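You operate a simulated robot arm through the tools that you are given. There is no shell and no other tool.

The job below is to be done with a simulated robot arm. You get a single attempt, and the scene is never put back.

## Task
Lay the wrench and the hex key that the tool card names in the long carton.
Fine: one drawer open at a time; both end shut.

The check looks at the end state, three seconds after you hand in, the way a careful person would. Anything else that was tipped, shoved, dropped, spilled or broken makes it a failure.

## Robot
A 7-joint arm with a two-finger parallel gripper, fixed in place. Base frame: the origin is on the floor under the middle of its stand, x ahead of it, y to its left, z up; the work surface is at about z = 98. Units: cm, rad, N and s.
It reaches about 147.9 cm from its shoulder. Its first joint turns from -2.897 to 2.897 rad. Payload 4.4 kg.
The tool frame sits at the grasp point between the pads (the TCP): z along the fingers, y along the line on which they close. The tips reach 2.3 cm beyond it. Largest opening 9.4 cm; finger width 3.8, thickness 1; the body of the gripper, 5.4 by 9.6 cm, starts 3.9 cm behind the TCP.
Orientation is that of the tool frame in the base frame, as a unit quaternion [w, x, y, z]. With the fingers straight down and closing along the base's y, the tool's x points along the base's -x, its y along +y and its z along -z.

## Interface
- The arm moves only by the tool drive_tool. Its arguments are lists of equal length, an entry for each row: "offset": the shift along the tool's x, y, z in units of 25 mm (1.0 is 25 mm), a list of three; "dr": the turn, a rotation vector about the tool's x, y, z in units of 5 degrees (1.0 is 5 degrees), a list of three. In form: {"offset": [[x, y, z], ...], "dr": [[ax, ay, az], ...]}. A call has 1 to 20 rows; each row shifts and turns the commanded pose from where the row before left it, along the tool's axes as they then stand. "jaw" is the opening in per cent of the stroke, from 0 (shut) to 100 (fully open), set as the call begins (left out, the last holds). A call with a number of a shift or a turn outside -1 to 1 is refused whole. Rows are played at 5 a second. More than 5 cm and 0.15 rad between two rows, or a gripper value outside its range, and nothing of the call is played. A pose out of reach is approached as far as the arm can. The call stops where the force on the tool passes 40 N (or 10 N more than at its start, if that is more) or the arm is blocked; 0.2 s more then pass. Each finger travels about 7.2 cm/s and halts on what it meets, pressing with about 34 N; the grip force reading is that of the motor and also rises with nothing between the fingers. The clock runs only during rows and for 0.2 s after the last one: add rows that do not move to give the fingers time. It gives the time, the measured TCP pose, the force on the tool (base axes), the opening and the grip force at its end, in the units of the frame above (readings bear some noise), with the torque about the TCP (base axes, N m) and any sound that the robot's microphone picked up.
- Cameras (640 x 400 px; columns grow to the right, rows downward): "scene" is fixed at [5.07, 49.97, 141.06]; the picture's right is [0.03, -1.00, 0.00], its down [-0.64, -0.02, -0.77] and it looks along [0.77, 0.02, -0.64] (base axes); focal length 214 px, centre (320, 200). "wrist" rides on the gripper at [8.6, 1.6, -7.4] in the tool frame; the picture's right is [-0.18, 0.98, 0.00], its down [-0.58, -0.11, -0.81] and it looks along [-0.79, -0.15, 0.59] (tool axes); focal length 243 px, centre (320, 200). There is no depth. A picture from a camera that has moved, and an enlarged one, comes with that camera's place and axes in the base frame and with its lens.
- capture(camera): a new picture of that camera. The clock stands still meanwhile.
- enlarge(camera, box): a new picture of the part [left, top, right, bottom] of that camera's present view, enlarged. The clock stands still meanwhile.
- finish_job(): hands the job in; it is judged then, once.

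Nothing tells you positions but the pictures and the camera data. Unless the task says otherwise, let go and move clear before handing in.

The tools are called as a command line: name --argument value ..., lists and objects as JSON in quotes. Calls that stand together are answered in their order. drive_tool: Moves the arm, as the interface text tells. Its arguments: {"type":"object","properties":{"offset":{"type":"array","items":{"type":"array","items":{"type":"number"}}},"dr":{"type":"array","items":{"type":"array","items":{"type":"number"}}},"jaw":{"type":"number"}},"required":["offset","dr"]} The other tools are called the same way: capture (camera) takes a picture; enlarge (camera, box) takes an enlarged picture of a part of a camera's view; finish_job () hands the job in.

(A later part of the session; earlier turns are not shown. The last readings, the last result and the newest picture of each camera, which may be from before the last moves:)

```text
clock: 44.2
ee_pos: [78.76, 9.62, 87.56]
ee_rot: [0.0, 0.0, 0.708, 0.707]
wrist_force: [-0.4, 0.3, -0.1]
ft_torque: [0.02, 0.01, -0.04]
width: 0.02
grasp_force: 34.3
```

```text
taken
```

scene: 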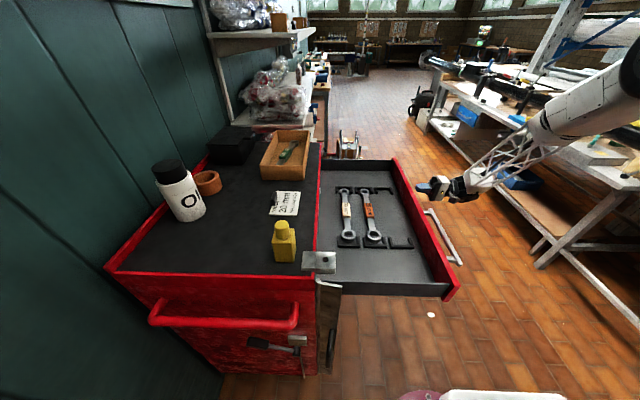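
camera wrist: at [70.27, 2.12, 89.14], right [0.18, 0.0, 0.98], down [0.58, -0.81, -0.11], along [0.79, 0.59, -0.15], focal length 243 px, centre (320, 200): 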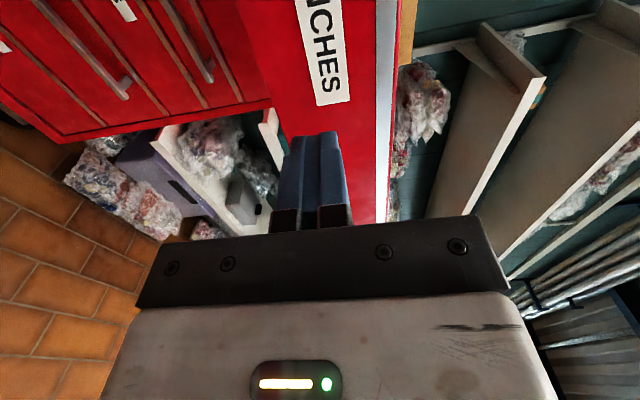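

Lower drawers with handles and labels are coming into view; I'll enlarge them.

enlarge --camera "wrist" --box '[0, 0, 280, 160]'

enlarge --camera "wrist" --box '[270, 60, 410, 240]'

```text
2.29 times, centred on (140, 80) of wrist
camera zoom: at [70.27, 2.12, 89.14], right [0.18, 0.0, 0.98], down [0.58, -0.81, -0.11], along [0.79, 0.59, -0.15], focal length 555 px, centre (731, 474)
```

zoom: 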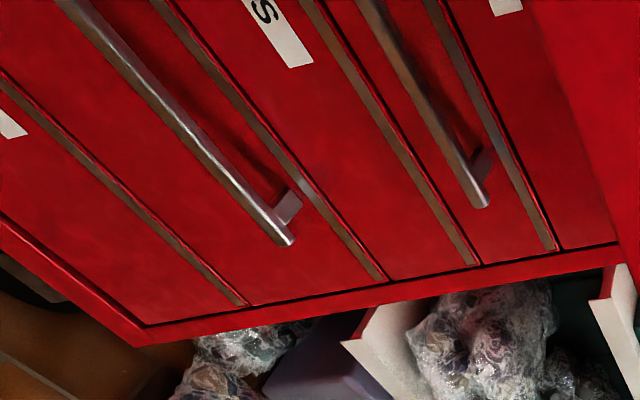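

```text
2.22 times, centred on (340, 150) of wrist
camera zoom: at [70.27, 2.12, 89.14], right [0.18, 0.0, 0.98], down [0.58, -0.81, -0.11], along [0.79, 0.59, -0.15], focal length 539 px, centre (276, 311)
```

zoom: 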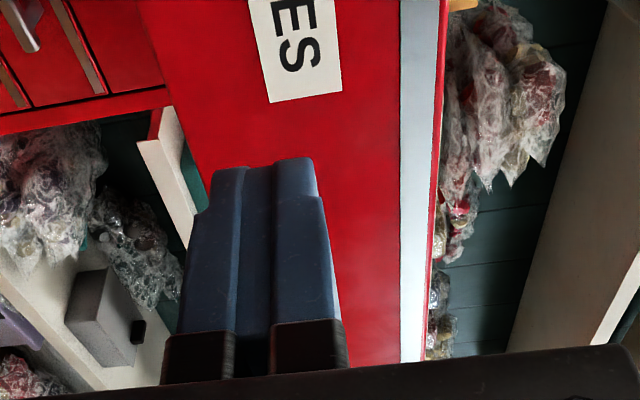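

The gripper is about 4 cm from the panel with nothing in the way. I'll push the top drawer in steadily.

drive_tool --offset '[[0, 0, 0.4], [0, 0, 0.4], [0, 0, 0.4], [0, 0, 0.4], [0, 0, 0.4], [0, 0, 0.4], [0, 0, 0.4], [0, 0, 0.4]]' --dr '[[0, 0, 0], [0, 0, 0], [0, 0, 0], [0, 0, 0], [0, 0, 0], [0, 0, 0], [0, 0, 0], [0, 0, 0]]'

capture --camera "scene"

capture --camera "wrist"

```text
clock: 46.0
ee_pos: [79.01, 17.54, 87.87]
ee_rot: [0.0, 0.001, 0.707, 0.707]
wrist_force: [-1.0, -1.6, 0.4]
ft_torque: [0.03, -0.07, 0.02]
width: 0.0
grasp_force: 33.5
```

```text
taken
```

scene: 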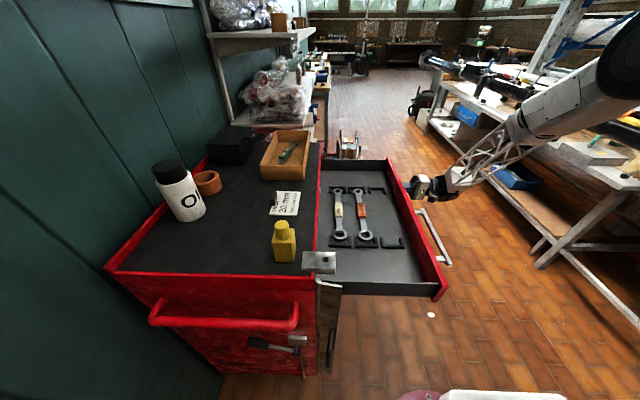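

```text
taken
camera wrist: at [70.39, 10.03, 89.38], right [0.18, 0.0, 0.98], down [0.58, -0.81, -0.11], along [0.79, 0.59, -0.15], focal length 243 px, centre (320, 200)
```

wrist: 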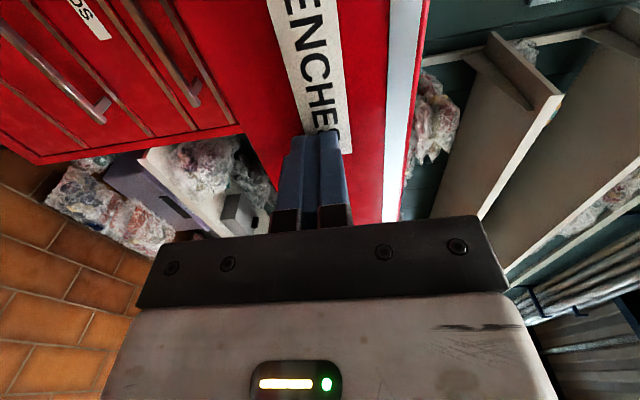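

The drawer is sliding with low force and the wrenches stay in their holders. I'll keep pushing.

drive_tool --offset '[[0, 0, 0.4], [0, 0, 0.45], [0, 0, 0.45], [0, 0, 0.45], [0, 0, 0.45], [0, 0, 0.45], [0, 0, 0.45], [0, 0, 0.45], [0, 0, 0.45], [0, 0, 0.45], [0, 0, 0.45], [0, 0, 0.45], [0, 0, 0.45], [0, 0, 0.45], [0, 0, 0.45], [0, 0, 0.45], [0, 0, 0.45], [0, 0, 0.45], [0, 0, 0.4], [0, 0, 0.3]]' --dr '[[0, 0, 0], [0, 0, 0], [0, 0, 0], [0, 0, 0], [0, 0, 0], [0, 0, 0], [0, 0, 0], [0, 0, 0], [0, 0, 0], [0, 0, 0], [0, 0, 0], [0, 0, 0], [0, 0, 0], [0, 0, 0], [0, 0, 0], [0, 0, 0], [0, 0, 0], [0, 0, 0], [0, 0, 0], [0, 0, 0]]'

capture --camera "scene"

capture --camera "wrist"

```text
clock: 50.2
ee_pos: [78.94, 39.24, 87.59]
ee_rot: [0.0, 0.0, 0.707, 0.707]
wrist_force: [-0.1, -2.6, -0.2]
ft_torque: [0.0, -0.02, -0.02]
width: 0.01
grasp_force: 33.7
```

```text
taken
```

scene: 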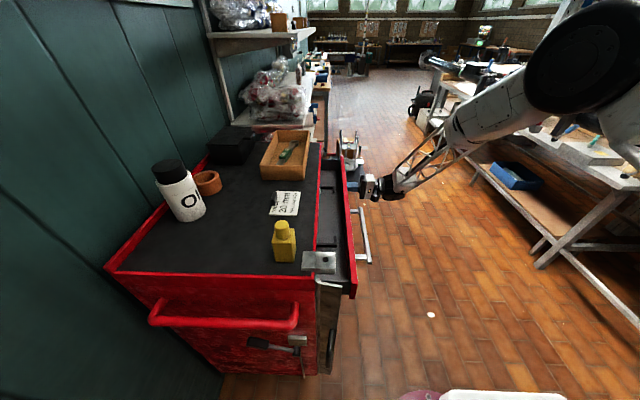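

```text
taken
camera wrist: at [70.28, 31.77, 89.24], right [0.18, 0.0, 0.98], down [0.58, -0.81, -0.11], along [0.79, 0.59, -0.15], focal length 243 px, centre (320, 200)
```

wrist: 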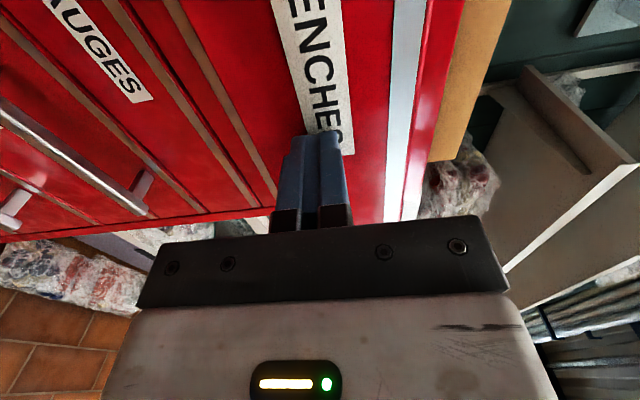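

The panel is at y≈41.5, nearly closed. I'll finish with smaller steps, watching force.

drive_tool --offset '[[0, 0, 0.3], [0, 0, 0.3], [0, 0, 0.3], [0, 0, 0.3], [0, 0, 0.3], [0, 0, 0.3], [0, 0, 0.25], [0, 0, 0.2], [0, 0, 0.2], [0, 0, 0.2], [0, 0, 0.2], [0, 0, 0.2]]' --dr '[[0, 0, 0], [0, 0, 0], [0, 0, 0], [0, 0, 0], [0, 0, 0], [0, 0, 0], [0, 0, 0], [0, 0, 0], [0, 0, 0], [0, 0, 0], [0, 0, 0], [0, 0, 0]]'

capture --camera "scene"

```text
clock: 52.8
ee_pos: [78.91, 46.88, 87.54]
ee_rot: [0.0, 0.0, 0.708, 0.706]
wrist_force: [-0.9, -1.2, 0.4]
ft_torque: [-0.02, 0.04, -0.03]
width: 0.01
grasp_force: 33.9
```

```text
taken
```

scene: 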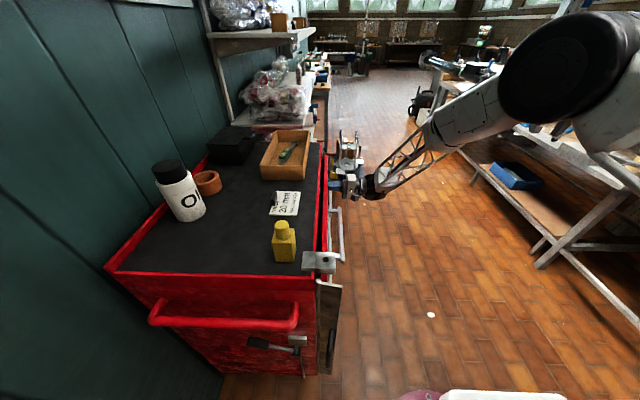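

It's almost flush. I'll keep going in small steps until it stops.

drive_tool --offset '[[0, 0, 0.15], [0, 0, 0.15], [0, 0, 0.15], [0, 0, 0.15], [0, 0, 0.15], [0, 0, 0.15]]' --dr '[[0, 0, 0], [0, 0, 0], [0, 0, 0], [0, 0, 0], [0, 0, 0], [0, 0, 0]]'

enlarge --camera "scene" --box '[270, 130, 390, 310]'

capture --camera "wrist"

```text
clock: 54.2
ee_pos: [78.77, 49.17, 87.46]
ee_rot: [0.0, -0.001, 0.706, 0.708]
wrist_force: [-0.1, -1.0, 0.4]
ft_torque: [-0.01, 0.02, -0.01]
width: 0.01
grasp_force: 33.6
```

```text
2.22 times, centred on (330, 220) of scene
camera zoom: at [5.07, 49.97, 141.06], right [0.03, -1.0, 0.0], down [-0.64, -0.02, -0.77], along [0.77, 0.02, -0.64], focal length 477 px, centre (298, 156)
```

zoom: 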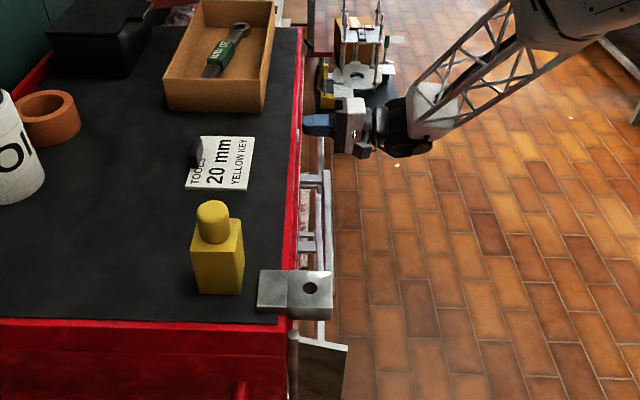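

```text
taken
camera wrist: at [70.18, 41.61, 89.28], right [0.18, 0.0, 0.98], down [0.58, -0.81, -0.11], along [0.79, 0.59, -0.15], focal length 243 px, centre (320, 200)
```

wrist: 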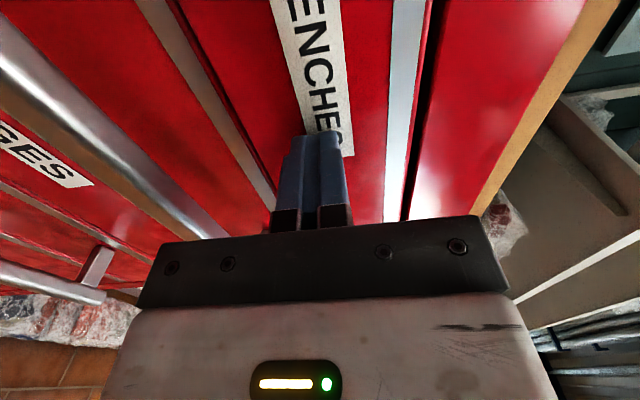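

Still no end stop. I'll continue a bit.

drive_tool --offset '[[0, 0, 0.12], [0, 0, 0.12], [0, 0, 0.12], [0, 0, 0.12]]' --dr '[[0, 0, 0], [0, 0, 0], [0, 0, 0], [0, 0, 0]]'

capture --camera "wrist"

```text
clock: 55.0
ee_pos: [78.87, 49.77, 87.67]
ee_rot: [0.0, 0.0, 0.707, 0.707]
wrist_force: [-7.6, -17.4, 2.5]
ft_torque: [0.1, 0.12, 0.52]
width: 0.02
grasp_force: 34.2
stopped in row 3: the force on the tool passed its limit at 50 N (the readings are from after the stop); the commanded pose is now the measured one
```

```text
taken
camera wrist: at [70.24, 42.2, 89.28], right [0.19, 0.0, 0.98], down [0.58, -0.81, -0.11], along [0.79, 0.59, -0.15], focal length 243 px, centre (320, 200)
```

wrist: 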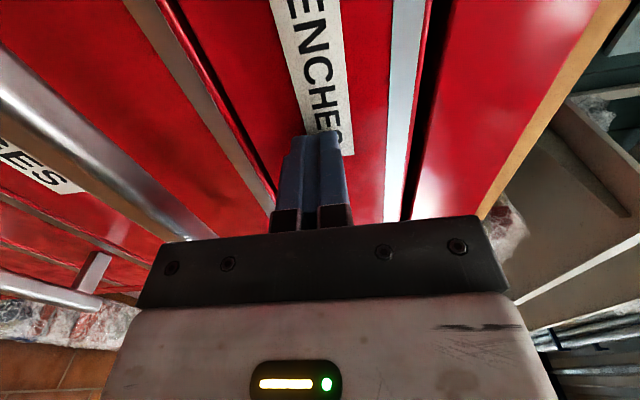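

The top drawer hit its stop, so it's shut. I'll back away and turn the camera to view the cabinet front.

drive_tool --offset '[[0, 0, -0.5], [0, 0, -1], [0, 0, -1], [0, 0, -1], [0, 0, -1], [0, 0, -1], [0, 0, -1], [0, 0, -1], [0, 0, -1], [0, 0, -1], [0, 0, -1], [0, 0, -1], [0, 0, -1], [0, 0, -1], [0, 0, -1], [0, 0, -1], [0, 0, -1], [0, 0, -1], [0, 0, 0]]' --dr '[[0, 0, 0], [0, 0, 0], [0, 0, 0], [0, 0, 0], [0, 0, 0], [0, 0, 0], [0, 0, 0], [0, 0, 0], [0, 0, 0], [0, 0, 0], [0, 0, 0], [0, 0, 0], [0, 0, 0], [0, 0, 0], [0, 0, 0], [0, 0, 0], [0, 0, 0], [0, 0, 0], [0, 0, 0]]'

drive_tool --offset '[[0, 0.5, 0], [0, 0.5, 0], [0, 0.5, 0], [0, 0.5, 0], [0, 0.5, 0], [0, 0.5, 0], [0, 0, 0]]' --dr '[[0, 1, 0], [0, 1, 0], [0, 1, 0], [0, 1, 0], [0, 1, 0], [0, 1, 0], [0, 0, 0]]'

capture --camera "wrist"

capture --camera "scene"

```text
clock: 59.0
ee_pos: [78.72, 6.06, 87.75]
ee_rot: [0.0, 0.0, 0.707, 0.707]
wrist_force: [0.0, 0.7, 0.3]
ft_torque: [-0.02, 0.0, 0.0]
width: 0.02
grasp_force: 34.0
```

```text
clock: 60.6
ee_pos: [78.57, 6.21, 95.14]
ee_rot: [-0.183, -0.184, 0.684, 0.682]
wrist_force: [-0.8, -0.2, -1.1]
ft_torque: [-0.02, 0.01, -0.01]
width: 0.0
grasp_force: 34.0
```

```text
taken
camera wrist: at [74.96, -4.6, 96.75], right [0.16, 0.09, 0.98], down [0.91, -0.41, -0.11], along [0.39, 0.91, -0.15], focal length 243 px, centre (320, 200)
```

wrist: 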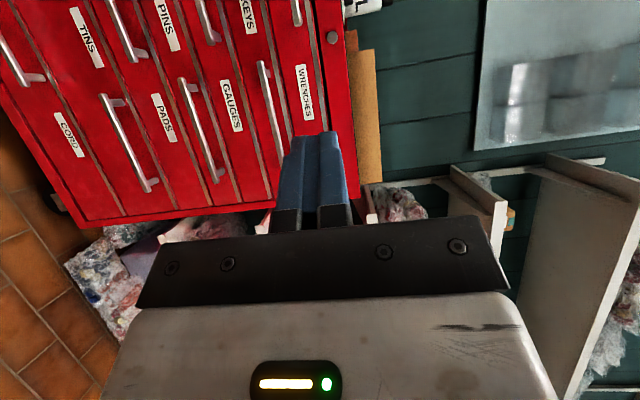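

```text
taken
```

scene: 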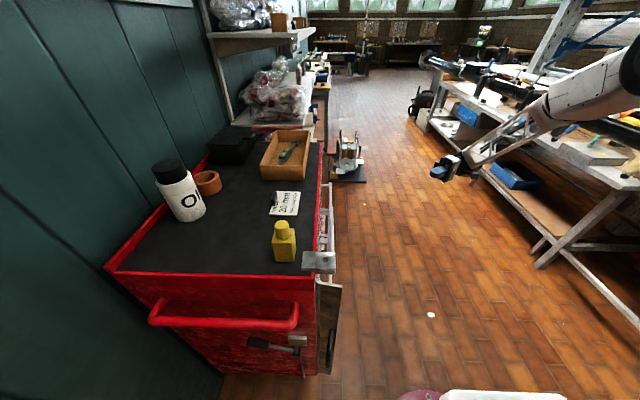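

Now I see labels: WRENCHES, GAUGES, PADS, CORD, and KEYS, PINS, TINS. I'll enlarge to understand the layout of the drawers.

enlarge --camera "wrist" --box '[0, 0, 380, 230]'

enlarge --camera "wrist" --box '[180, 0, 380, 125]'

```text
1.68 times, centred on (190, 115) of wrist
camera zoom: at [74.96, -4.6, 96.75], right [0.16, 0.09, 0.98], down [0.91, -0.41, -0.11], along [0.39, 0.91, -0.15], focal length 409 px, centre (539, 343)
```

zoom: 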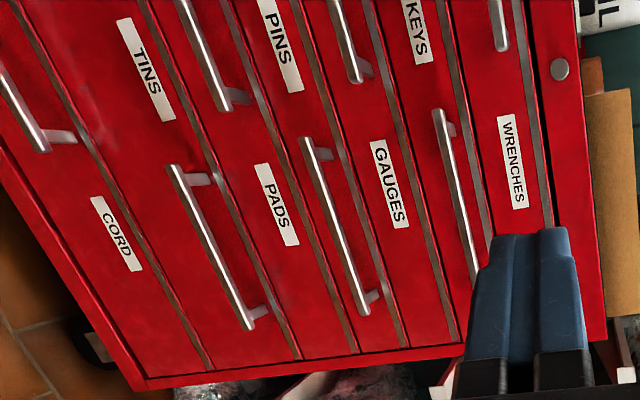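

```text
3.20 times, centred on (280, 62) of wrist
camera zoom: at [74.96, -4.6, 96.75], right [0.16, 0.09, 0.98], down [0.91, -0.41, -0.11], along [0.39, 0.91, -0.15], focal length 776 px, centre (448, 640)
```

zoom: 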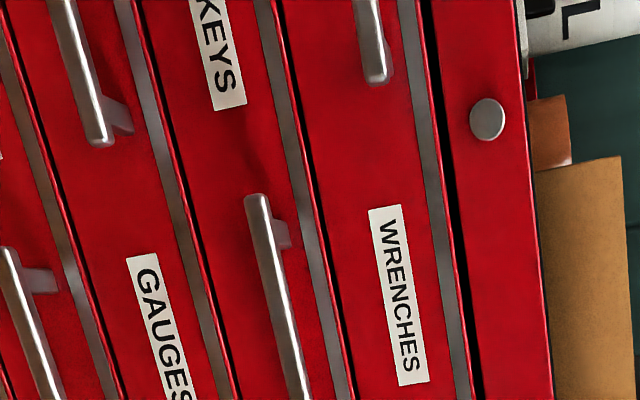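

The KEYS drawer is the second one: its front spans z≈75–83.5, and its handle bar is at about x 67–90, y≈47, z≈81.5. I'll turn back to face +y, lower to z≈81.5, open the jaw to half and look at the bar.

drive_tool --offset '[[0, -0.9, 0], [0, -0.9, 0], [0, -0.9, 0], [0, -0.9, 0], [0, -0.9, 0], [0, -0.95, 0], [0, 0, 0.5], [0, 0, 1], [0, 0, 1], [0, 0, 1], [0, 0, 1], [0, 0, 1], [0, 0, 1], [0, 0, 0.5], [0, 0, 0]]' --dr '[[0, -1, 0], [0, -1, 0], [0, -1, 0], [0, -1, 0], [0, -1, 0], [0, -1, 0], [0, 0, 0], [0, 0, 0], [0, 0, 0], [0, 0, 0], [0, 0, 0], [0, 0, 0], [0, 0, 0], [0, 0, 0], [0, 0, 0]]' --jaw 60

capture --camera "wrist"

enlarge --camera "scene" --box '[290, 140, 410, 300]'

```text
clock: 63.8
ee_pos: [78.71, 23.53, 81.37]
ee_rot: [-0.001, 0.0, 0.707, 0.707]
wrist_force: [0.0, -0.1, -0.2]
ft_torque: [-0.01, 0.0, -0.03]
width: 5.63
grasp_force: 0.0
```

```text
taken
camera wrist: at [70.01, 15.96, 83.09], right [0.18, 0.0, 0.98], down [0.58, -0.81, -0.11], along [0.79, 0.59, -0.15], focal length 243 px, centre (320, 200)
```

wrist: 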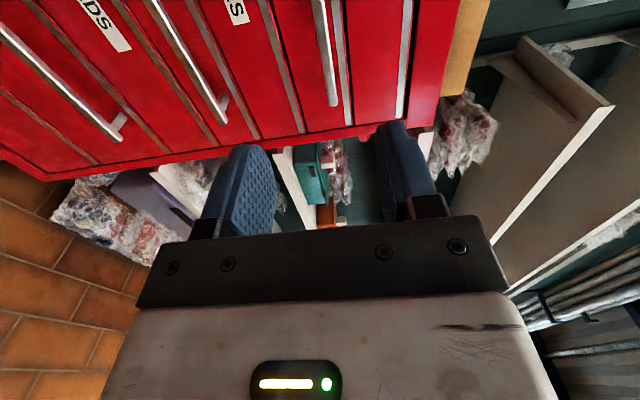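

```text
2.50 times, centred on (350, 220) of scene
camera zoom: at [5.07, 49.97, 141.06], right [0.03, -1.0, 0.0], down [-0.64, -0.02, -0.77], along [0.77, 0.02, -0.64], focal length 536 px, centre (245, 150)
```

zoom: 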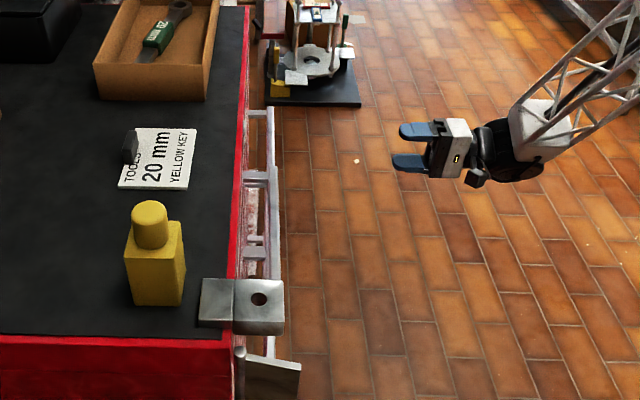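

The bar is at z≈81.3, aligned with the jaw centre. I'll advance toward it.

drive_tool --offset '[[0, 0, 0.6], [0, 0, 1], [0, 0, 1], [0, 0, 1], [0, 0, 1], [0, 0, 1], [0, 0, 0.8], [0, 0, 0.5], [0, 0, 0.3], [0, 0, 0]]' --dr '[[0, 0, 0], [0, 0, 0], [0, 0, 0], [0, 0, 0], [0, 0, 0], [0, 0, 0], [0, 0, 0], [0, 0, 0], [0, 0, 0], [0, 0, 0]]'

capture --camera "wrist"

enlarge --camera "scene" --box '[290, 140, 410, 300]'

```text
clock: 66.0
ee_pos: [79.05, 41.5, 81.58]
ee_rot: [0.001, 0.001, 0.707, 0.707]
wrist_force: [-0.1, 0.1, -0.1]
ft_torque: [-0.01, 0.03, 0.0]
width: 5.66
grasp_force: 0.1
```

```text
taken
camera wrist: at [70.26, 33.98, 83.23], right [0.18, 0.0, 0.98], down [0.58, -0.81, -0.11], along [0.79, 0.59, -0.15], focal length 243 px, centre (320, 200)
```

wrist: 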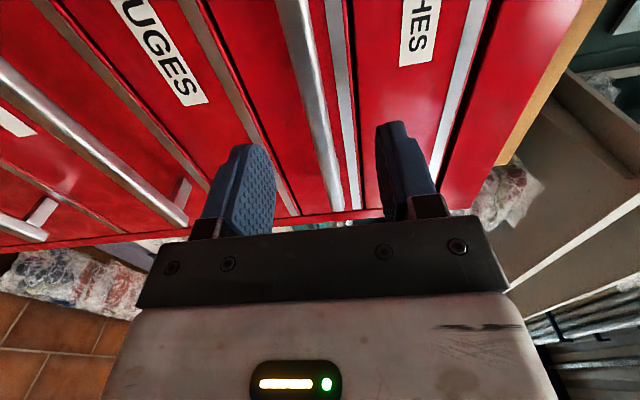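

```text
2.50 times, centred on (350, 220) of scene
camera zoom: at [5.07, 49.97, 141.06], right [0.03, -1.0, 0.0], down [-0.64, -0.02, -0.77], along [0.77, 0.02, -0.64], focal length 536 px, centre (245, 150)
```

zoom: 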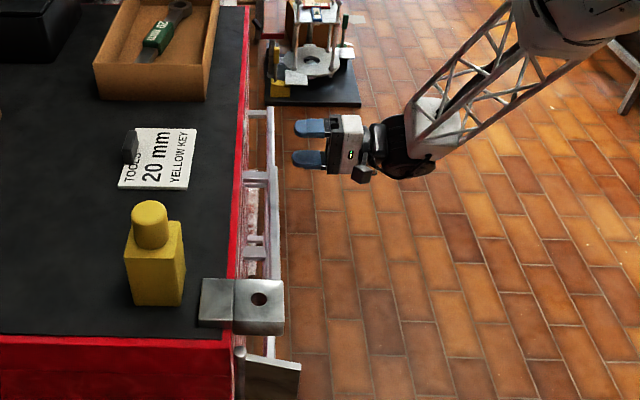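

The bar runs between the fingers. I'll go the remaining ~5 cm slowly, then close.

drive_tool --offset '[[0, 0, 0.4], [0, 0, 0.4], [0, 0, 0.4], [0, 0, 0.4], [0, 0, 0.3], [0, 0, 0.2], [0, 0, 0]]' --dr '[[0, 0, 0], [0, 0, 0], [0, 0, 0], [0, 0, 0], [0, 0, 0], [0, 0, 0], [0, 0, 0]]'

capture --camera "wrist"

enlarge --camera "scene" --box '[300, 140, 380, 240]'

```text
clock: 67.6
ee_pos: [78.79, 46.91, 81.36]
ee_rot: [-0.001, -0.001, 0.708, 0.707]
wrist_force: [-0.2, 0.2, 0.0]
ft_torque: [-0.02, -0.01, 0.01]
width: 5.64
grasp_force: 0.2
```

```text
taken
camera wrist: at [70.21, 39.28, 83.07], right [0.18, 0.0, 0.98], down [0.58, -0.81, -0.11], along [0.79, 0.59, -0.15], focal length 243 px, centre (320, 200)
```

wrist: 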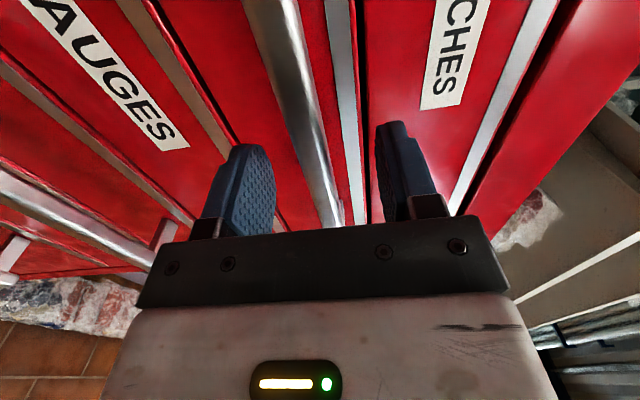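

```text
4.00 times, centred on (340, 190) of scene
camera zoom: at [5.07, 49.97, 141.06], right [0.03, -1.0, 0.0], down [-0.64, -0.02, -0.77], along [0.77, 0.02, -0.64], focal length 858 px, centre (240, 240)
```

zoom: 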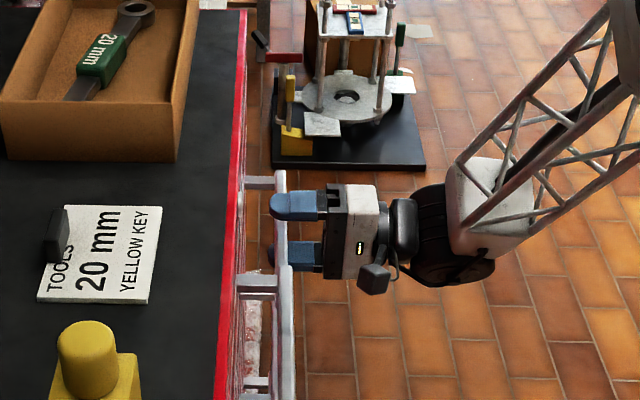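

The fingers are past the bar on both sides. I'll close on it.

drive_tool --offset '[[0, 0, 0], [0, 0, 0], [0, 0, 0], [0, 0, 0], [0, 0, 0]]' --dr '[[0, 0, 0], [0, 0, 0], [0, 0, 0], [0, 0, 0], [0, 0, 0]]' --jaw 0

capture --camera "wrist"

```text
clock: 68.8
ee_pos: [78.81, 46.81, 81.29]
ee_rot: [0.0, 0.001, 0.707, 0.707]
wrist_force: [4.6, 1.2, -22.8]
ft_torque: [-0.12, -1.53, -0.61]
width: 1.39
grasp_force: 45.1
```

```text
taken
camera wrist: at [70.19, 39.25, 82.98], right [0.19, 0.0, 0.98], down [0.58, -0.81, -0.11], along [0.79, 0.59, -0.15], focal length 243 px, centre (320, 200)
```

wrist: 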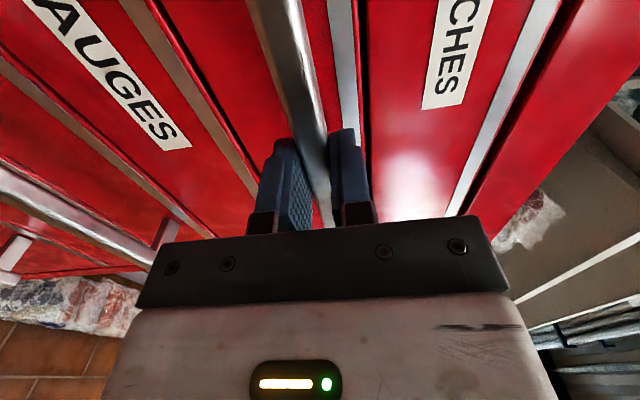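

The bar is gripped (1.39 cm), but there's about 23 N of vertical load, meaning the bar sits slightly below the jaw centre. I'll ease down by a couple of millimetres.

drive_tool --offset '[[0, -0.04, 0], [0, 0, 0]]' --dr '[[0, 0, 0], [0, 0, 0]]'

```text
clock: 69.4
ee_pos: [78.96, 46.79, 81.27]
ee_rot: [-0.002, 0.001, 0.708, 0.707]
wrist_force: [-16.3, -13.3, -9.2]
ft_torque: [0.01, -1.1, -0.73]
width: 1.37
grasp_force: 44.7
```

The vertical load eased. I'll begin pulling gently to see whether the drawer moves.

drive_tool --offset '[[0, -0.02, -0.1], [0, 0, -0.15], [0, 0, -0.2], [0, 0, -0.2]]' --dr '[[0, 0, 0], [0, 0, 0], [0, 0, 0], [0, 0, 0]]'

capture --camera "wrist"

enlarge --camera "scene" --box '[300, 140, 380, 240]'

```text
clock: 70.4
ee_pos: [78.81, 45.23, 81.36]
ee_rot: [0.0, 0.0, 0.707, 0.707]
wrist_force: [-30.6, 2.3, -4.2]
ft_torque: [0.07, -0.8, 0.49]
width: 1.4
grasp_force: 45.2
```

```text
taken
camera wrist: at [70.21, 37.65, 82.95], right [0.18, 0.0, 0.98], down [0.58, -0.81, -0.11], along [0.79, 0.59, -0.15], focal length 243 px, centre (320, 200)
```

wrist: 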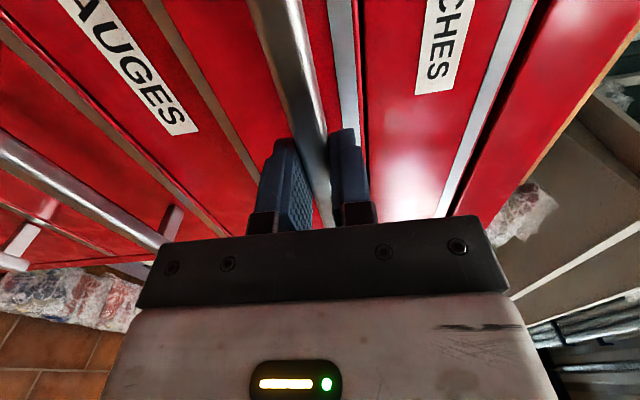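

```text
4.00 times, centred on (340, 190) of scene
camera zoom: at [5.07, 49.97, 141.06], right [0.03, -1.0, 0.0], down [-0.64, -0.02, -0.77], along [0.77, 0.02, -0.64], focal length 858 px, centre (240, 240)
```

zoom: 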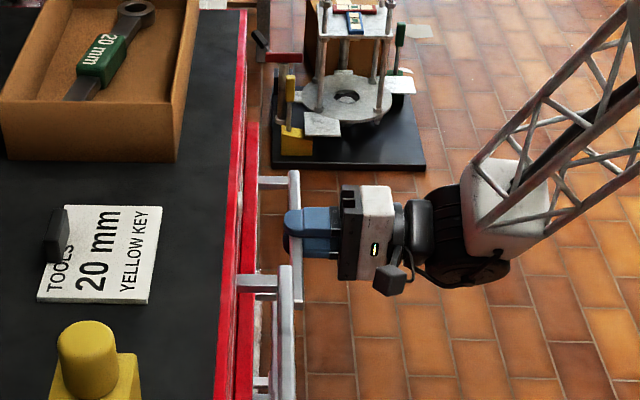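

The KEYS drawer is moving out. There's a sideways load of −30 N in x, so I'll shift slightly toward −x while continuing to pull.

drive_tool --offset '[[0.06, 0, -0.2], [0.04, 0, -0.2], [0, 0, 0]]' --dr '[[0, 0, 0], [0, 0, 0], [0, 0, 0]]'

```text
clock: 71.1
ee_pos: [78.91, 44.12, 81.42]
ee_rot: [0.002, 0.001, 0.707, 0.707]
wrist_force: [13.7, 1.2, -9.7]
ft_torque: [-0.04, -0.06, 0.38]
width: 1.37
grasp_force: 44.8
stopped in row 3: the force on the tool passed its limit at 43 N (the readings are from after the stop); the commanded pose is now the measured one
```

The command was reset to the measured pose; loads are now modest. I'll continue pulling straight.

drive_tool --offset '[[0, 0, -0.15], [0, 0, -0.25], [0, 0, -0.3], [0, 0, -0.3], [0, 0, -0.3], [0, 0, -0.3]]' --dr '[[0, 0, 0], [0, 0, 0], [0, 0, 0], [0, 0, 0], [0, 0, 0], [0, 0, 0]]'

```text
clock: 72.5
ee_pos: [78.72, 40.27, 81.23]
ee_rot: [0.001, 0.001, 0.707, 0.707]
wrist_force: [12.2, 2.1, -1.3]
ft_torque: [0.13, 0.06, -0.48]
width: 1.39
grasp_force: 45.6
```

The drawer is following freely. I'll pull it out most of the way (about 25 cm more).

drive_tool --offset '[[0, 0, -0.3], [0, 0, -0.4], [0, 0, -0.5], [0, 0, -0.5], [0, 0, -0.5], [0, 0, -0.5], [0, 0, -0.5], [0, 0, -0.5], [0, 0, -0.5], [0, 0, -0.5], [0, 0, -0.5], [0, 0, -0.5], [0, 0, -0.5], [0, 0, -0.5], [0, 0, -0.5], [0, 0, -0.5], [0, 0, -0.5], [0, 0, -0.4], [0, 0, -0.3], [0, 0, 0]]' --dr '[[0, 0, 0], [0, 0, 0], [0, 0, 0], [0, 0, 0], [0, 0, 0], [0, 0, 0], [0, 0, 0], [0, 0, 0], [0, 0, 0], [0, 0, 0], [0, 0, 0], [0, 0, 0], [0, 0, 0], [0, 0, 0], [0, 0, 0], [0, 0, 0], [0, 0, 0], [0, 0, 0], [0, 0, 0], [0, 0, 0]]'

capture --camera "scene"

capture --camera "wrist"

```text
clock: 75.6
ee_pos: [78.73, 23.27, 81.27]
ee_rot: [0.0, 0.0, 0.707, 0.707]
wrist_force: [-12.9, -0.1, 7.8]
ft_torque: [0.03, -0.37, -1.21]
width: 1.4
grasp_force: 44.9
stopped in row 15: the force on the tool passed its limit at 72 N (the readings are from after the stop); the commanded pose is now the measured one
```

```text
taken
```

scene: 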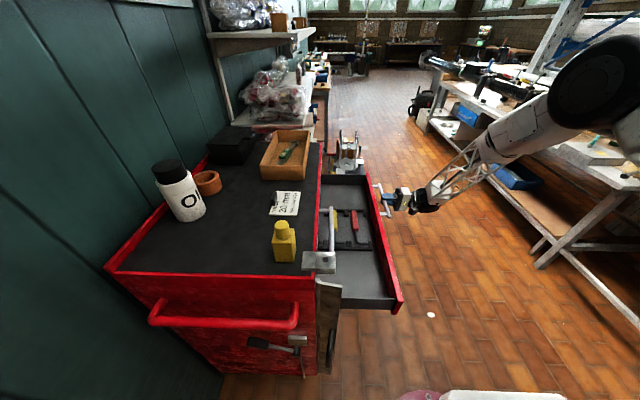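

```text
taken
camera wrist: at [70.12, 15.76, 82.95], right [0.18, 0.0, 0.98], down [0.58, -0.81, -0.11], along [0.79, 0.59, -0.15], focal length 243 px, centre (320, 200)
```

wrist: 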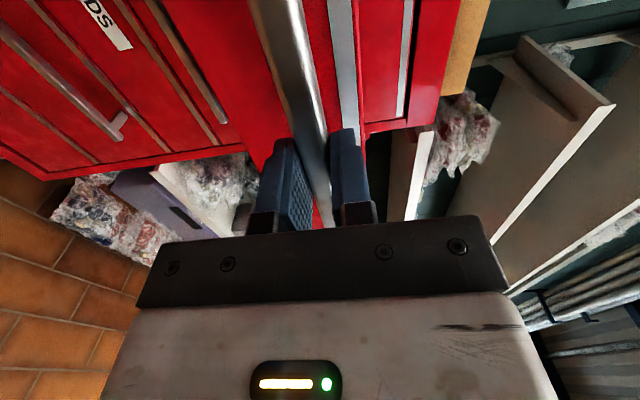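

The drawer stopped at about 24 cm of travel. I'll look into it to see the keys.

enlarge --camera "scene" --box '[310, 160, 420, 320]'

enlarge --camera "scene" --box '[310, 180, 380, 270]'

```text
2.50 times, centred on (365, 240) of scene
camera zoom: at [5.07, 49.97, 141.06], right [0.03, -1.0, 0.0], down [-0.64, -0.02, -0.77], along [0.77, 0.02, -0.64], focal length 536 px, centre (208, 100)
```

zoom: 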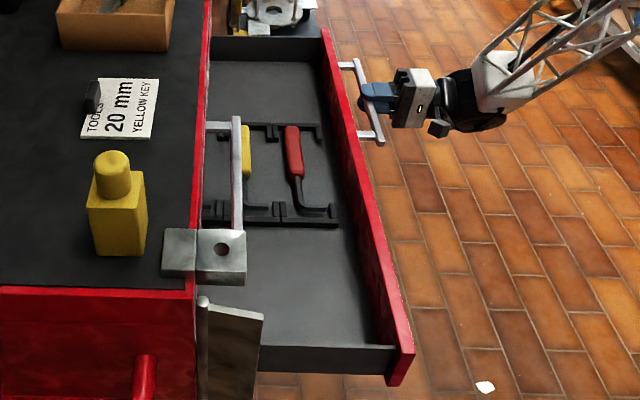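

```text
4.44 times, centred on (345, 225) of scene
camera zoom: at [5.07, 49.97, 141.06], right [0.03, -1.0, 0.0], down [-0.64, -0.02, -0.77], along [0.77, 0.02, -0.64], focal length 953 px, centre (209, 89)
```

zoom: 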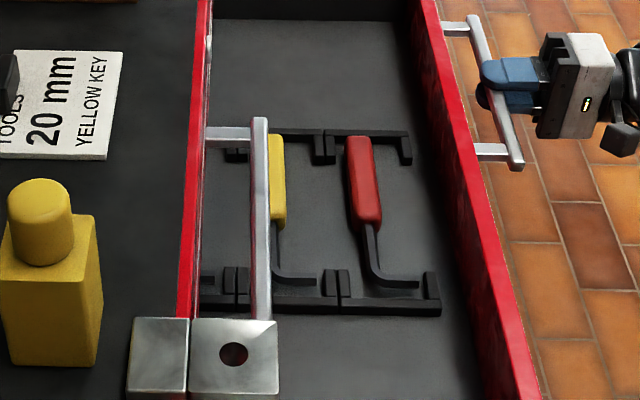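

The yellow key is the middle one, at about x 62–74, y≈45, and it's close under the top drawer's handle. I'll test gently whether the drawer can come further out.

drive_tool --offset '[[0, 0, -0.06], [0, 0, -0.1], [0, 0, -0.1], [0, 0, -0.1]]' --dr '[[0, 0, 0], [0, 0, 0], [0, 0, 0], [0, 0, 0]]'

```text
clock: 76.6
ee_pos: [78.73, 22.39, 81.3]
ee_rot: [0.0, 0.001, 0.707, 0.707]
wrist_force: [-14.8, 2.9, -0.4]
ft_torque: [0.04, -1.4, 0.17]
width: 1.4
grasp_force: 44.6
```

It still moves freely (Fy≈3 N), so that wasn't an end stop. I'll continue pulling gently.

drive_tool --offset '[[0, 0, -0.15], [0, 0, -0.2], [0, 0, -0.25], [0, 0, -0.25], [0, 0, -0.25], [0, 0, -0.25], [0, 0, -0.25], [0, 0, -0.2]]' --dr '[[0, 0, 0], [0, 0, 0], [0, 0, 0], [0, 0, 0], [0, 0, 0], [0, 0, 0], [0, 0, 0], [0, 0, 0]]'

enlarge --camera "scene" --box '[310, 160, 420, 320]'

```text
clock: 78.4
ee_pos: [78.67, 17.88, 81.26]
ee_rot: [0.0, 0.0, 0.707, 0.707]
wrist_force: [-28.5, 2.4, -0.5]
ft_torque: [-0.07, -1.27, -0.14]
width: 1.38
grasp_force: 44.8
```

```text
2.50 times, centred on (365, 240) of scene
camera zoom: at [5.07, 49.97, 141.06], right [0.03, -1.0, 0.0], down [-0.64, -0.02, -0.77], along [0.77, 0.02, -0.64], focal length 536 px, centre (208, 100)
```

zoom: 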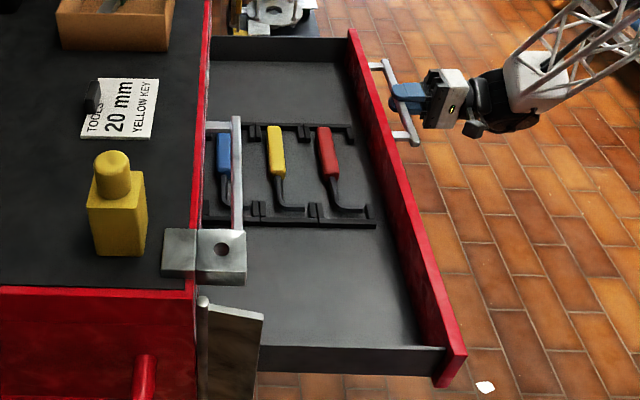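

All three keys are now visible: blue, yellow, red. I'll relieve the sideways load slightly and pull about 3 cm more for clearance.

drive_tool --offset '[[0.03, 0, -0.1], [0.02, 0, -0.15], [0, 0, -0.2], [0, 0, -0.2], [0, 0, -0.2], [0, 0, -0.2], [0, 0, -0.1], [0, 0, 0]]' --dr '[[0, 0, 0], [0, 0, 0], [0, 0, 0], [0, 0, 0], [0, 0, 0], [0, 0, 0], [0, 0, 0], [0, 0, 0]]'

capture --camera "scene"

```text
clock: 79.4
ee_pos: [78.71, 16.5, 81.26]
ee_rot: [0.002, 0.001, 0.707, 0.707]
wrist_force: [10.1, -2.2, -9.5]
ft_torque: [-0.14, -0.53, -0.83]
width: 1.41
grasp_force: 45.0
stopped in row 4: the force on the tool passed its limit at 44 N (the readings are from after the stop); the commanded pose is now the measured one
```

```text
taken
```

scene: 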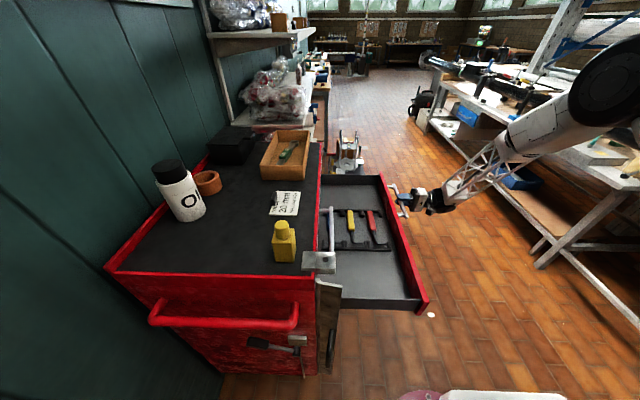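

Loads reset again. I'll pull about 2 cm more and stop there.

drive_tool --offset '[[0, 0, -0.1], [0, 0, -0.2], [0, 0, -0.2], [0, 0, -0.2], [0, 0, -0.2], [0, 0, -0.1], [0, 0, 0]]' --dr '[[0, 0, 0], [0, 0, 0], [0, 0, 0], [0, 0, 0], [0, 0, 0], [0, 0, 0], [0, 0, 0]]'

enlarge --camera "scene" --box '[310, 160, 420, 320]'

```text
clock: 81.0
ee_pos: [78.7, 13.99, 81.28]
ee_rot: [0.001, 0.001, 0.707, 0.707]
wrist_force: [9.2, 2.2, -5.0]
ft_torque: [0.0, -0.14, -1.4]
width: 1.37
grasp_force: 44.7
```

```text
2.50 times, centred on (365, 240) of scene
camera zoom: at [5.07, 49.97, 141.06], right [0.03, -1.0, 0.0], down [-0.64, -0.02, -0.77], along [0.77, 0.02, -0.64], focal length 536 px, centre (208, 100)
```

zoom: 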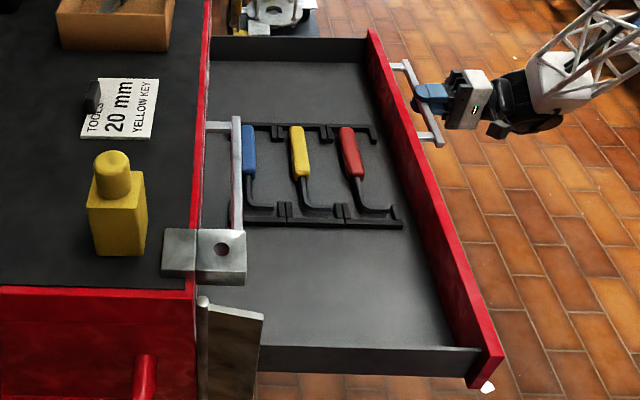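

The drawer is open about 33 cm. I'll release the handle, back away and rise.

drive_tool --offset '[[0, 0, 0], [0, 0, 0], [0, 0, 0], [0, 0, 0]]' --dr '[[0, 0, 0], [0, 0, 0], [0, 0, 0], [0, 0, 0]]' --jaw 60

drive_tool --offset '[[0, 0, -0.4], [0, 0, -0.8], [0, 0, -1], [0, 0, -1], [0, 0, -1], [0, 0, -1], [0, 0, -0.5], [0, 0.5, 0], [0, 1, 0], [0, 1, 0], [0, 1, 0], [0, 1, 0], [0, 1, 0], [0, 1, 0], [0, 1, 0], [0, 1, 0], [0, 1, 0], [0, 1, 0], [0, 1, 0], [0, 0, 0]]' --dr '[[0, 0, 0], [0, 0, 0], [0, 0, 0], [0, 0, 0], [0, 0, 0], [0, 0, 0], [0, 0, 0], [0, 0, 0], [0, 0, 0], [0, 0, 0], [0, 0, 0], [0, 0, 0], [0, 0, 0], [0, 0, 0], [0, 0, 0], [0, 0, 0], [0, 0, 0], [0, 0, 0], [0, 0, 0], [0, 0, 0]]'

capture --camera "scene"

```text
clock: 82.0
ee_pos: [78.67, 13.96, 81.3]
ee_rot: [0.001, 0.001, 0.707, 0.707]
wrist_force: [-0.3, 0.0, 0.1]
ft_torque: [0.01, 0.02, -0.01]
width: 5.62
grasp_force: 0.1
```

```text
clock: 86.2
ee_pos: [78.71, -0.36, 110.09]
ee_rot: [0.001, 0.001, 0.707, 0.707]
wrist_force: [-0.4, 0.0, -0.6]
ft_torque: [0.0, -0.02, -0.01]
width: 5.63
grasp_force: 0.1
```

```text
taken
```

scene: 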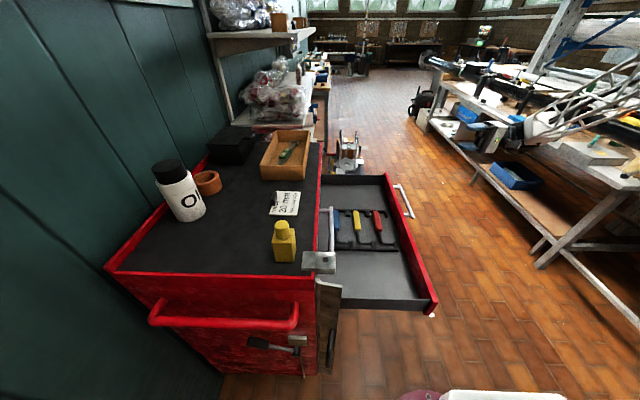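

Next I'll turn the gripper back to point straight down.

drive_tool --offset '[[0, 0, 0], [0, 0, 0], [0, 0, 0], [0, 0, 0], [0, 0, 0], [0, 0, 0], [0, 0, 0], [0, 0, 0], [0, 0, 0], [0, 0, 0], [0, 0, 0], [0, 0, 0], [0, 0, 0], [0, 0, 0], [0, 0, 0], [0, 0, 0], [0, 0, 0], [0, 0, 0], [0, 0, 0]]' --dr '[[1, 0, 0], [1, 0, 0], [1, 0, 0], [1, 0, 0], [1, 0, 0], [1, 0, 0], [1, 0, 0], [1, 0, 0], [1, 0, 0], [1, 0, 0], [1, 0, 0], [1, 0, 0], [1, 0, 0], [1, 0, 0], [1, 0, 0], [1, 0, 0], [1, 0, 0], [1, 0, 0], [0, 0, 0]]'

drive_tool --offset '[[0.3, 0.7, 0], [0.3, 1, 0], [0.3, 1, 0], [0.3, 1, 0], [0.3, 1, 0], [0.3, 1, 0], [0.3, 1, 0], [0.3, 1, 0], [0.3, 1, 0], [0.3, 1, 0], [0.3, 1, 0], [0.3, 1, 0], [0.3, 1, 0], [0.3, 1, 0], [0.2, 0.9, 0], [0, 0, 0]]' --dr '[[0, 0, 0], [0, 0, 0], [0, 0, 0], [0, 0, 0], [0, 0, 0], [0, 0, 0], [0, 0, 0], [0, 0, 0], [0, 0, 0], [0, 0, 0], [0, 0, 0], [0, 0, 0], [0, 0, 0], [0, 0, 0], [0, 0, 0], [0, 0, 0]]'

capture --camera "wrist"

capture --camera "scene"

```text
clock: 90.2
ee_pos: [78.62, -0.27, 110.15]
ee_rot: [0.0, 0.001, 1.0, 0.0]
wrist_force: [-1.0, -0.3, -0.2]
ft_torque: [0.0, 0.0, -0.02]
width: 5.61
grasp_force: 0.0
```

```text
clock: 93.6
ee_pos: [67.79, 36.5, 109.95]
ee_rot: [0.0, 0.0, 1.0, 0.0]
wrist_force: [-0.5, -0.5, 0.0]
ft_torque: [-0.01, -0.02, -0.01]
width: 5.62
grasp_force: 0.0
```

```text
taken
camera wrist: at [59.22, 37.9, 117.48], right [0.19, 0.98, 0.0], down [0.58, -0.11, 0.81], along [0.79, -0.15, -0.59], focal length 243 px, centre (320, 200)
```

wrist: 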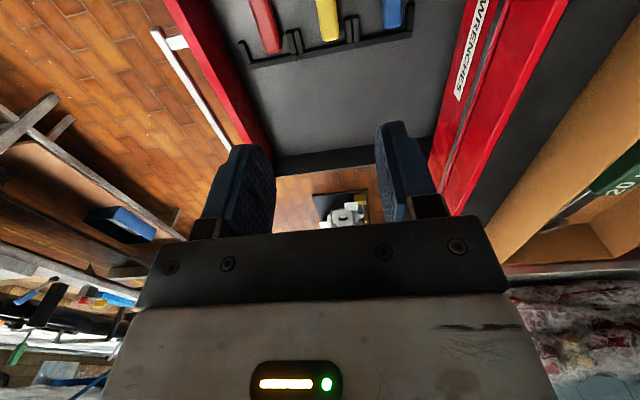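

```text
taken
```

scene: 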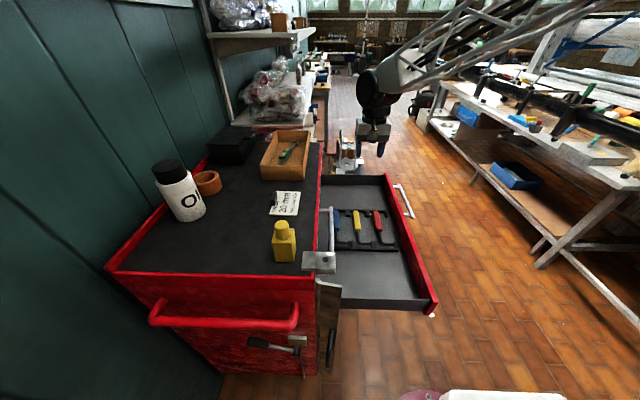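

The yellow handle is at about (68, 36.4, 77.7), right beneath the gripper. I'll descend to z≈84 and check alignment.

drive_tool --offset '[[0, 0, 0.6], [0, 0, 1], [0, 0, 1], [0, 0, 1], [0, 0, 1], [0, 0, 1], [0, 0, 1], [0, 0, 1], [0, 0, 1], [0, 0, 0.8], [0, 0, 0.5], [0, 0, 0.4], [0, 0, 0]]' --dr '[[0, 0, 0], [0, 0, 0], [0, 0, 0], [0, 0, 0], [0, 0, 0], [0, 0, 0], [0, 0, 0], [0, 0, 0], [0, 0, 0], [0, 0, 0], [0, 0, 0], [0, 0, 0], [0, 0, 0]]' --jaw 52

capture --camera "wrist"

enlarge --camera "scene" --box '[310, 140, 420, 280]'

```text
clock: 96.4
ee_pos: [67.87, 36.15, 84.33]
ee_rot: [0.0, 0.001, 1.0, 0.001]
wrist_force: [-0.9, -0.1, 0.0]
ft_torque: [0.01, -0.02, 0.01]
width: 4.88
grasp_force: 0.0
```

```text
taken
camera wrist: at [59.18, 37.76, 91.76], right [0.19, 0.98, 0.0], down [0.58, -0.11, 0.81], along [0.79, -0.15, -0.59], focal length 243 px, centre (320, 200)
```

wrist: 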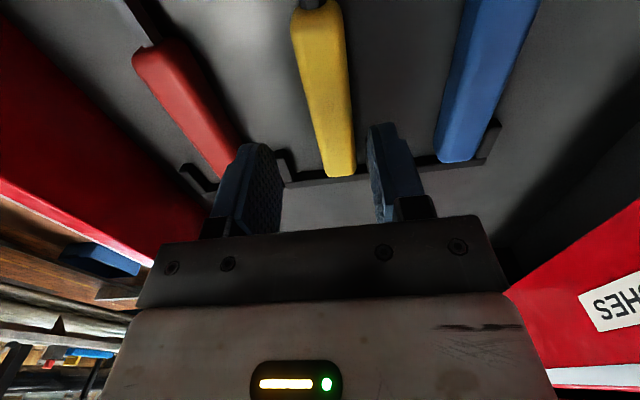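

```text
2.86 times, centred on (365, 210) of scene
camera zoom: at [5.07, 49.97, 141.06], right [0.03, -1.0, 0.0], down [-0.64, -0.02, -0.77], along [0.77, 0.02, -0.64], focal length 613 px, centre (191, 171)
```

zoom: 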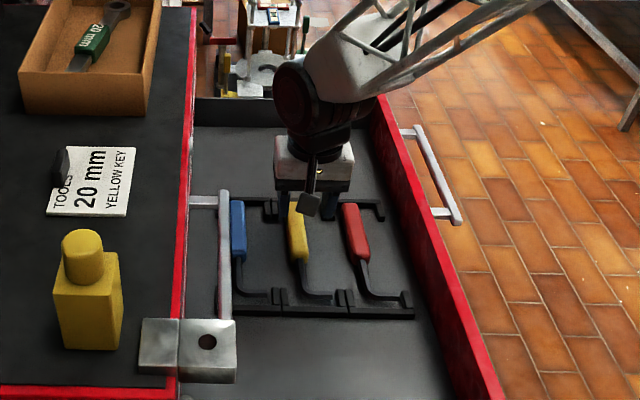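

The handle centre is about y≈36.7. I'll shift +0.4 cm in y and descend to z≈79.

drive_tool --offset '[[0, 0.16, 0.3], [0, 0, 0.4], [0, 0, 0.4], [0, 0, 0.4], [0, 0, 0.3], [0, 0, 0.2], [0, 0, 0]]' --dr '[[0, 0, 0], [0, 0, 0], [0, 0, 0], [0, 0, 0], [0, 0, 0], [0, 0, 0], [0, 0, 0]]'

capture --camera "wrist"

enlarge --camera "scene" --box '[320, 170, 400, 260]'

```text
clock: 98.0
ee_pos: [67.72, 36.67, 79.37]
ee_rot: [0.0, 0.0, 1.0, 0.001]
wrist_force: [0.6, 0.1, -0.1]
ft_torque: [0.04, -0.02, -0.02]
width: 4.89
grasp_force: 0.1
```

```text
taken
camera wrist: at [59.11, 38.12, 86.75], right [0.19, 0.98, 0.0], down [0.58, -0.11, 0.81], along [0.79, -0.15, -0.59], focal length 243 px, centre (320, 200)
```

wrist: 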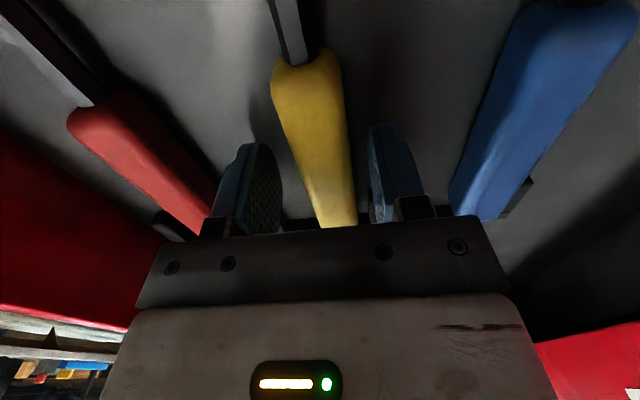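

```text
4.44 times, centred on (360, 215) of scene
camera zoom: at [5.07, 49.97, 141.06], right [0.03, -1.0, 0.0], down [-0.64, -0.02, -0.77], along [0.77, 0.02, -0.64], focal length 953 px, centre (142, 133)
```

zoom: 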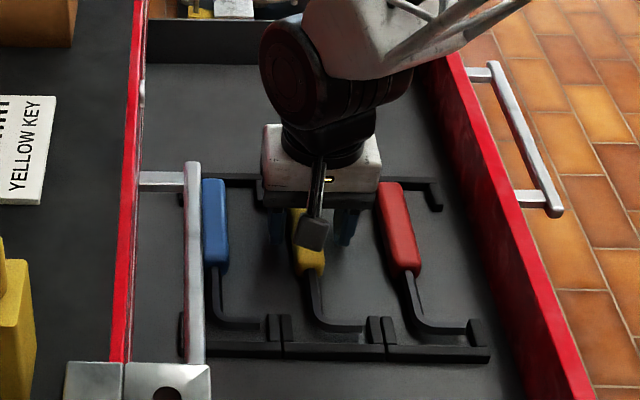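

The handle lies between the fingers. I'll go down another 0.5 cm and close.

drive_tool --offset '[[0, 0, 0.1], [0, 0, 0.1], [0, 0, 0]]' --dr '[[0, 0, 0], [0, 0, 0], [0, 0, 0]]'

drive_tool --offset '[[0, 0, 0], [0, 0, 0], [0, 0, 0], [0, 0, 0], [0, 0, 0]]' --dr '[[0, 0, 0], [0, 0, 0], [0, 0, 0], [0, 0, 0], [0, 0, 0]]' --jaw 0

capture --camera "wrist"

```text
clock: 98.8
ee_pos: [67.81, 36.72, 78.83]
ee_rot: [0.0, 0.001, 1.0, 0.0]
wrist_force: [-0.2, -0.5, 0.5]
ft_torque: [0.0, 0.01, -0.03]
width: 4.9
grasp_force: 0.0
```

```text
clock: 100.0
ee_pos: [67.76, 36.78, 78.94]
ee_rot: [0.001, 0.0, 1.0, -0.001]
wrist_force: [-0.1, 0.1, 2.2]
ft_torque: [0.02, 0.11, 0.0]
width: 2.57
grasp_force: 34.4
```

```text
taken
camera wrist: at [59.15, 38.27, 86.33], right [0.19, 0.98, 0.0], down [0.58, -0.11, 0.81], along [0.79, -0.15, -0.59], focal length 243 px, centre (320, 200)
```

wrist: 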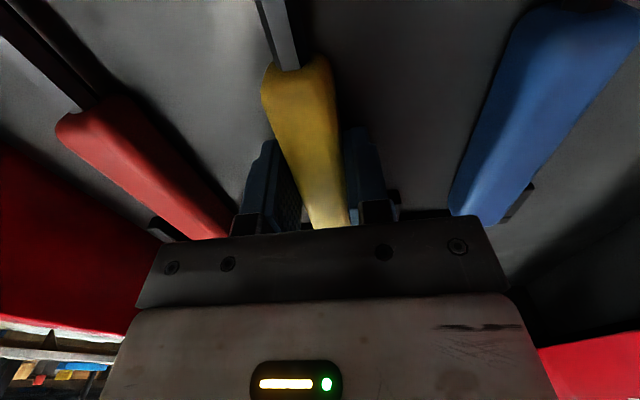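

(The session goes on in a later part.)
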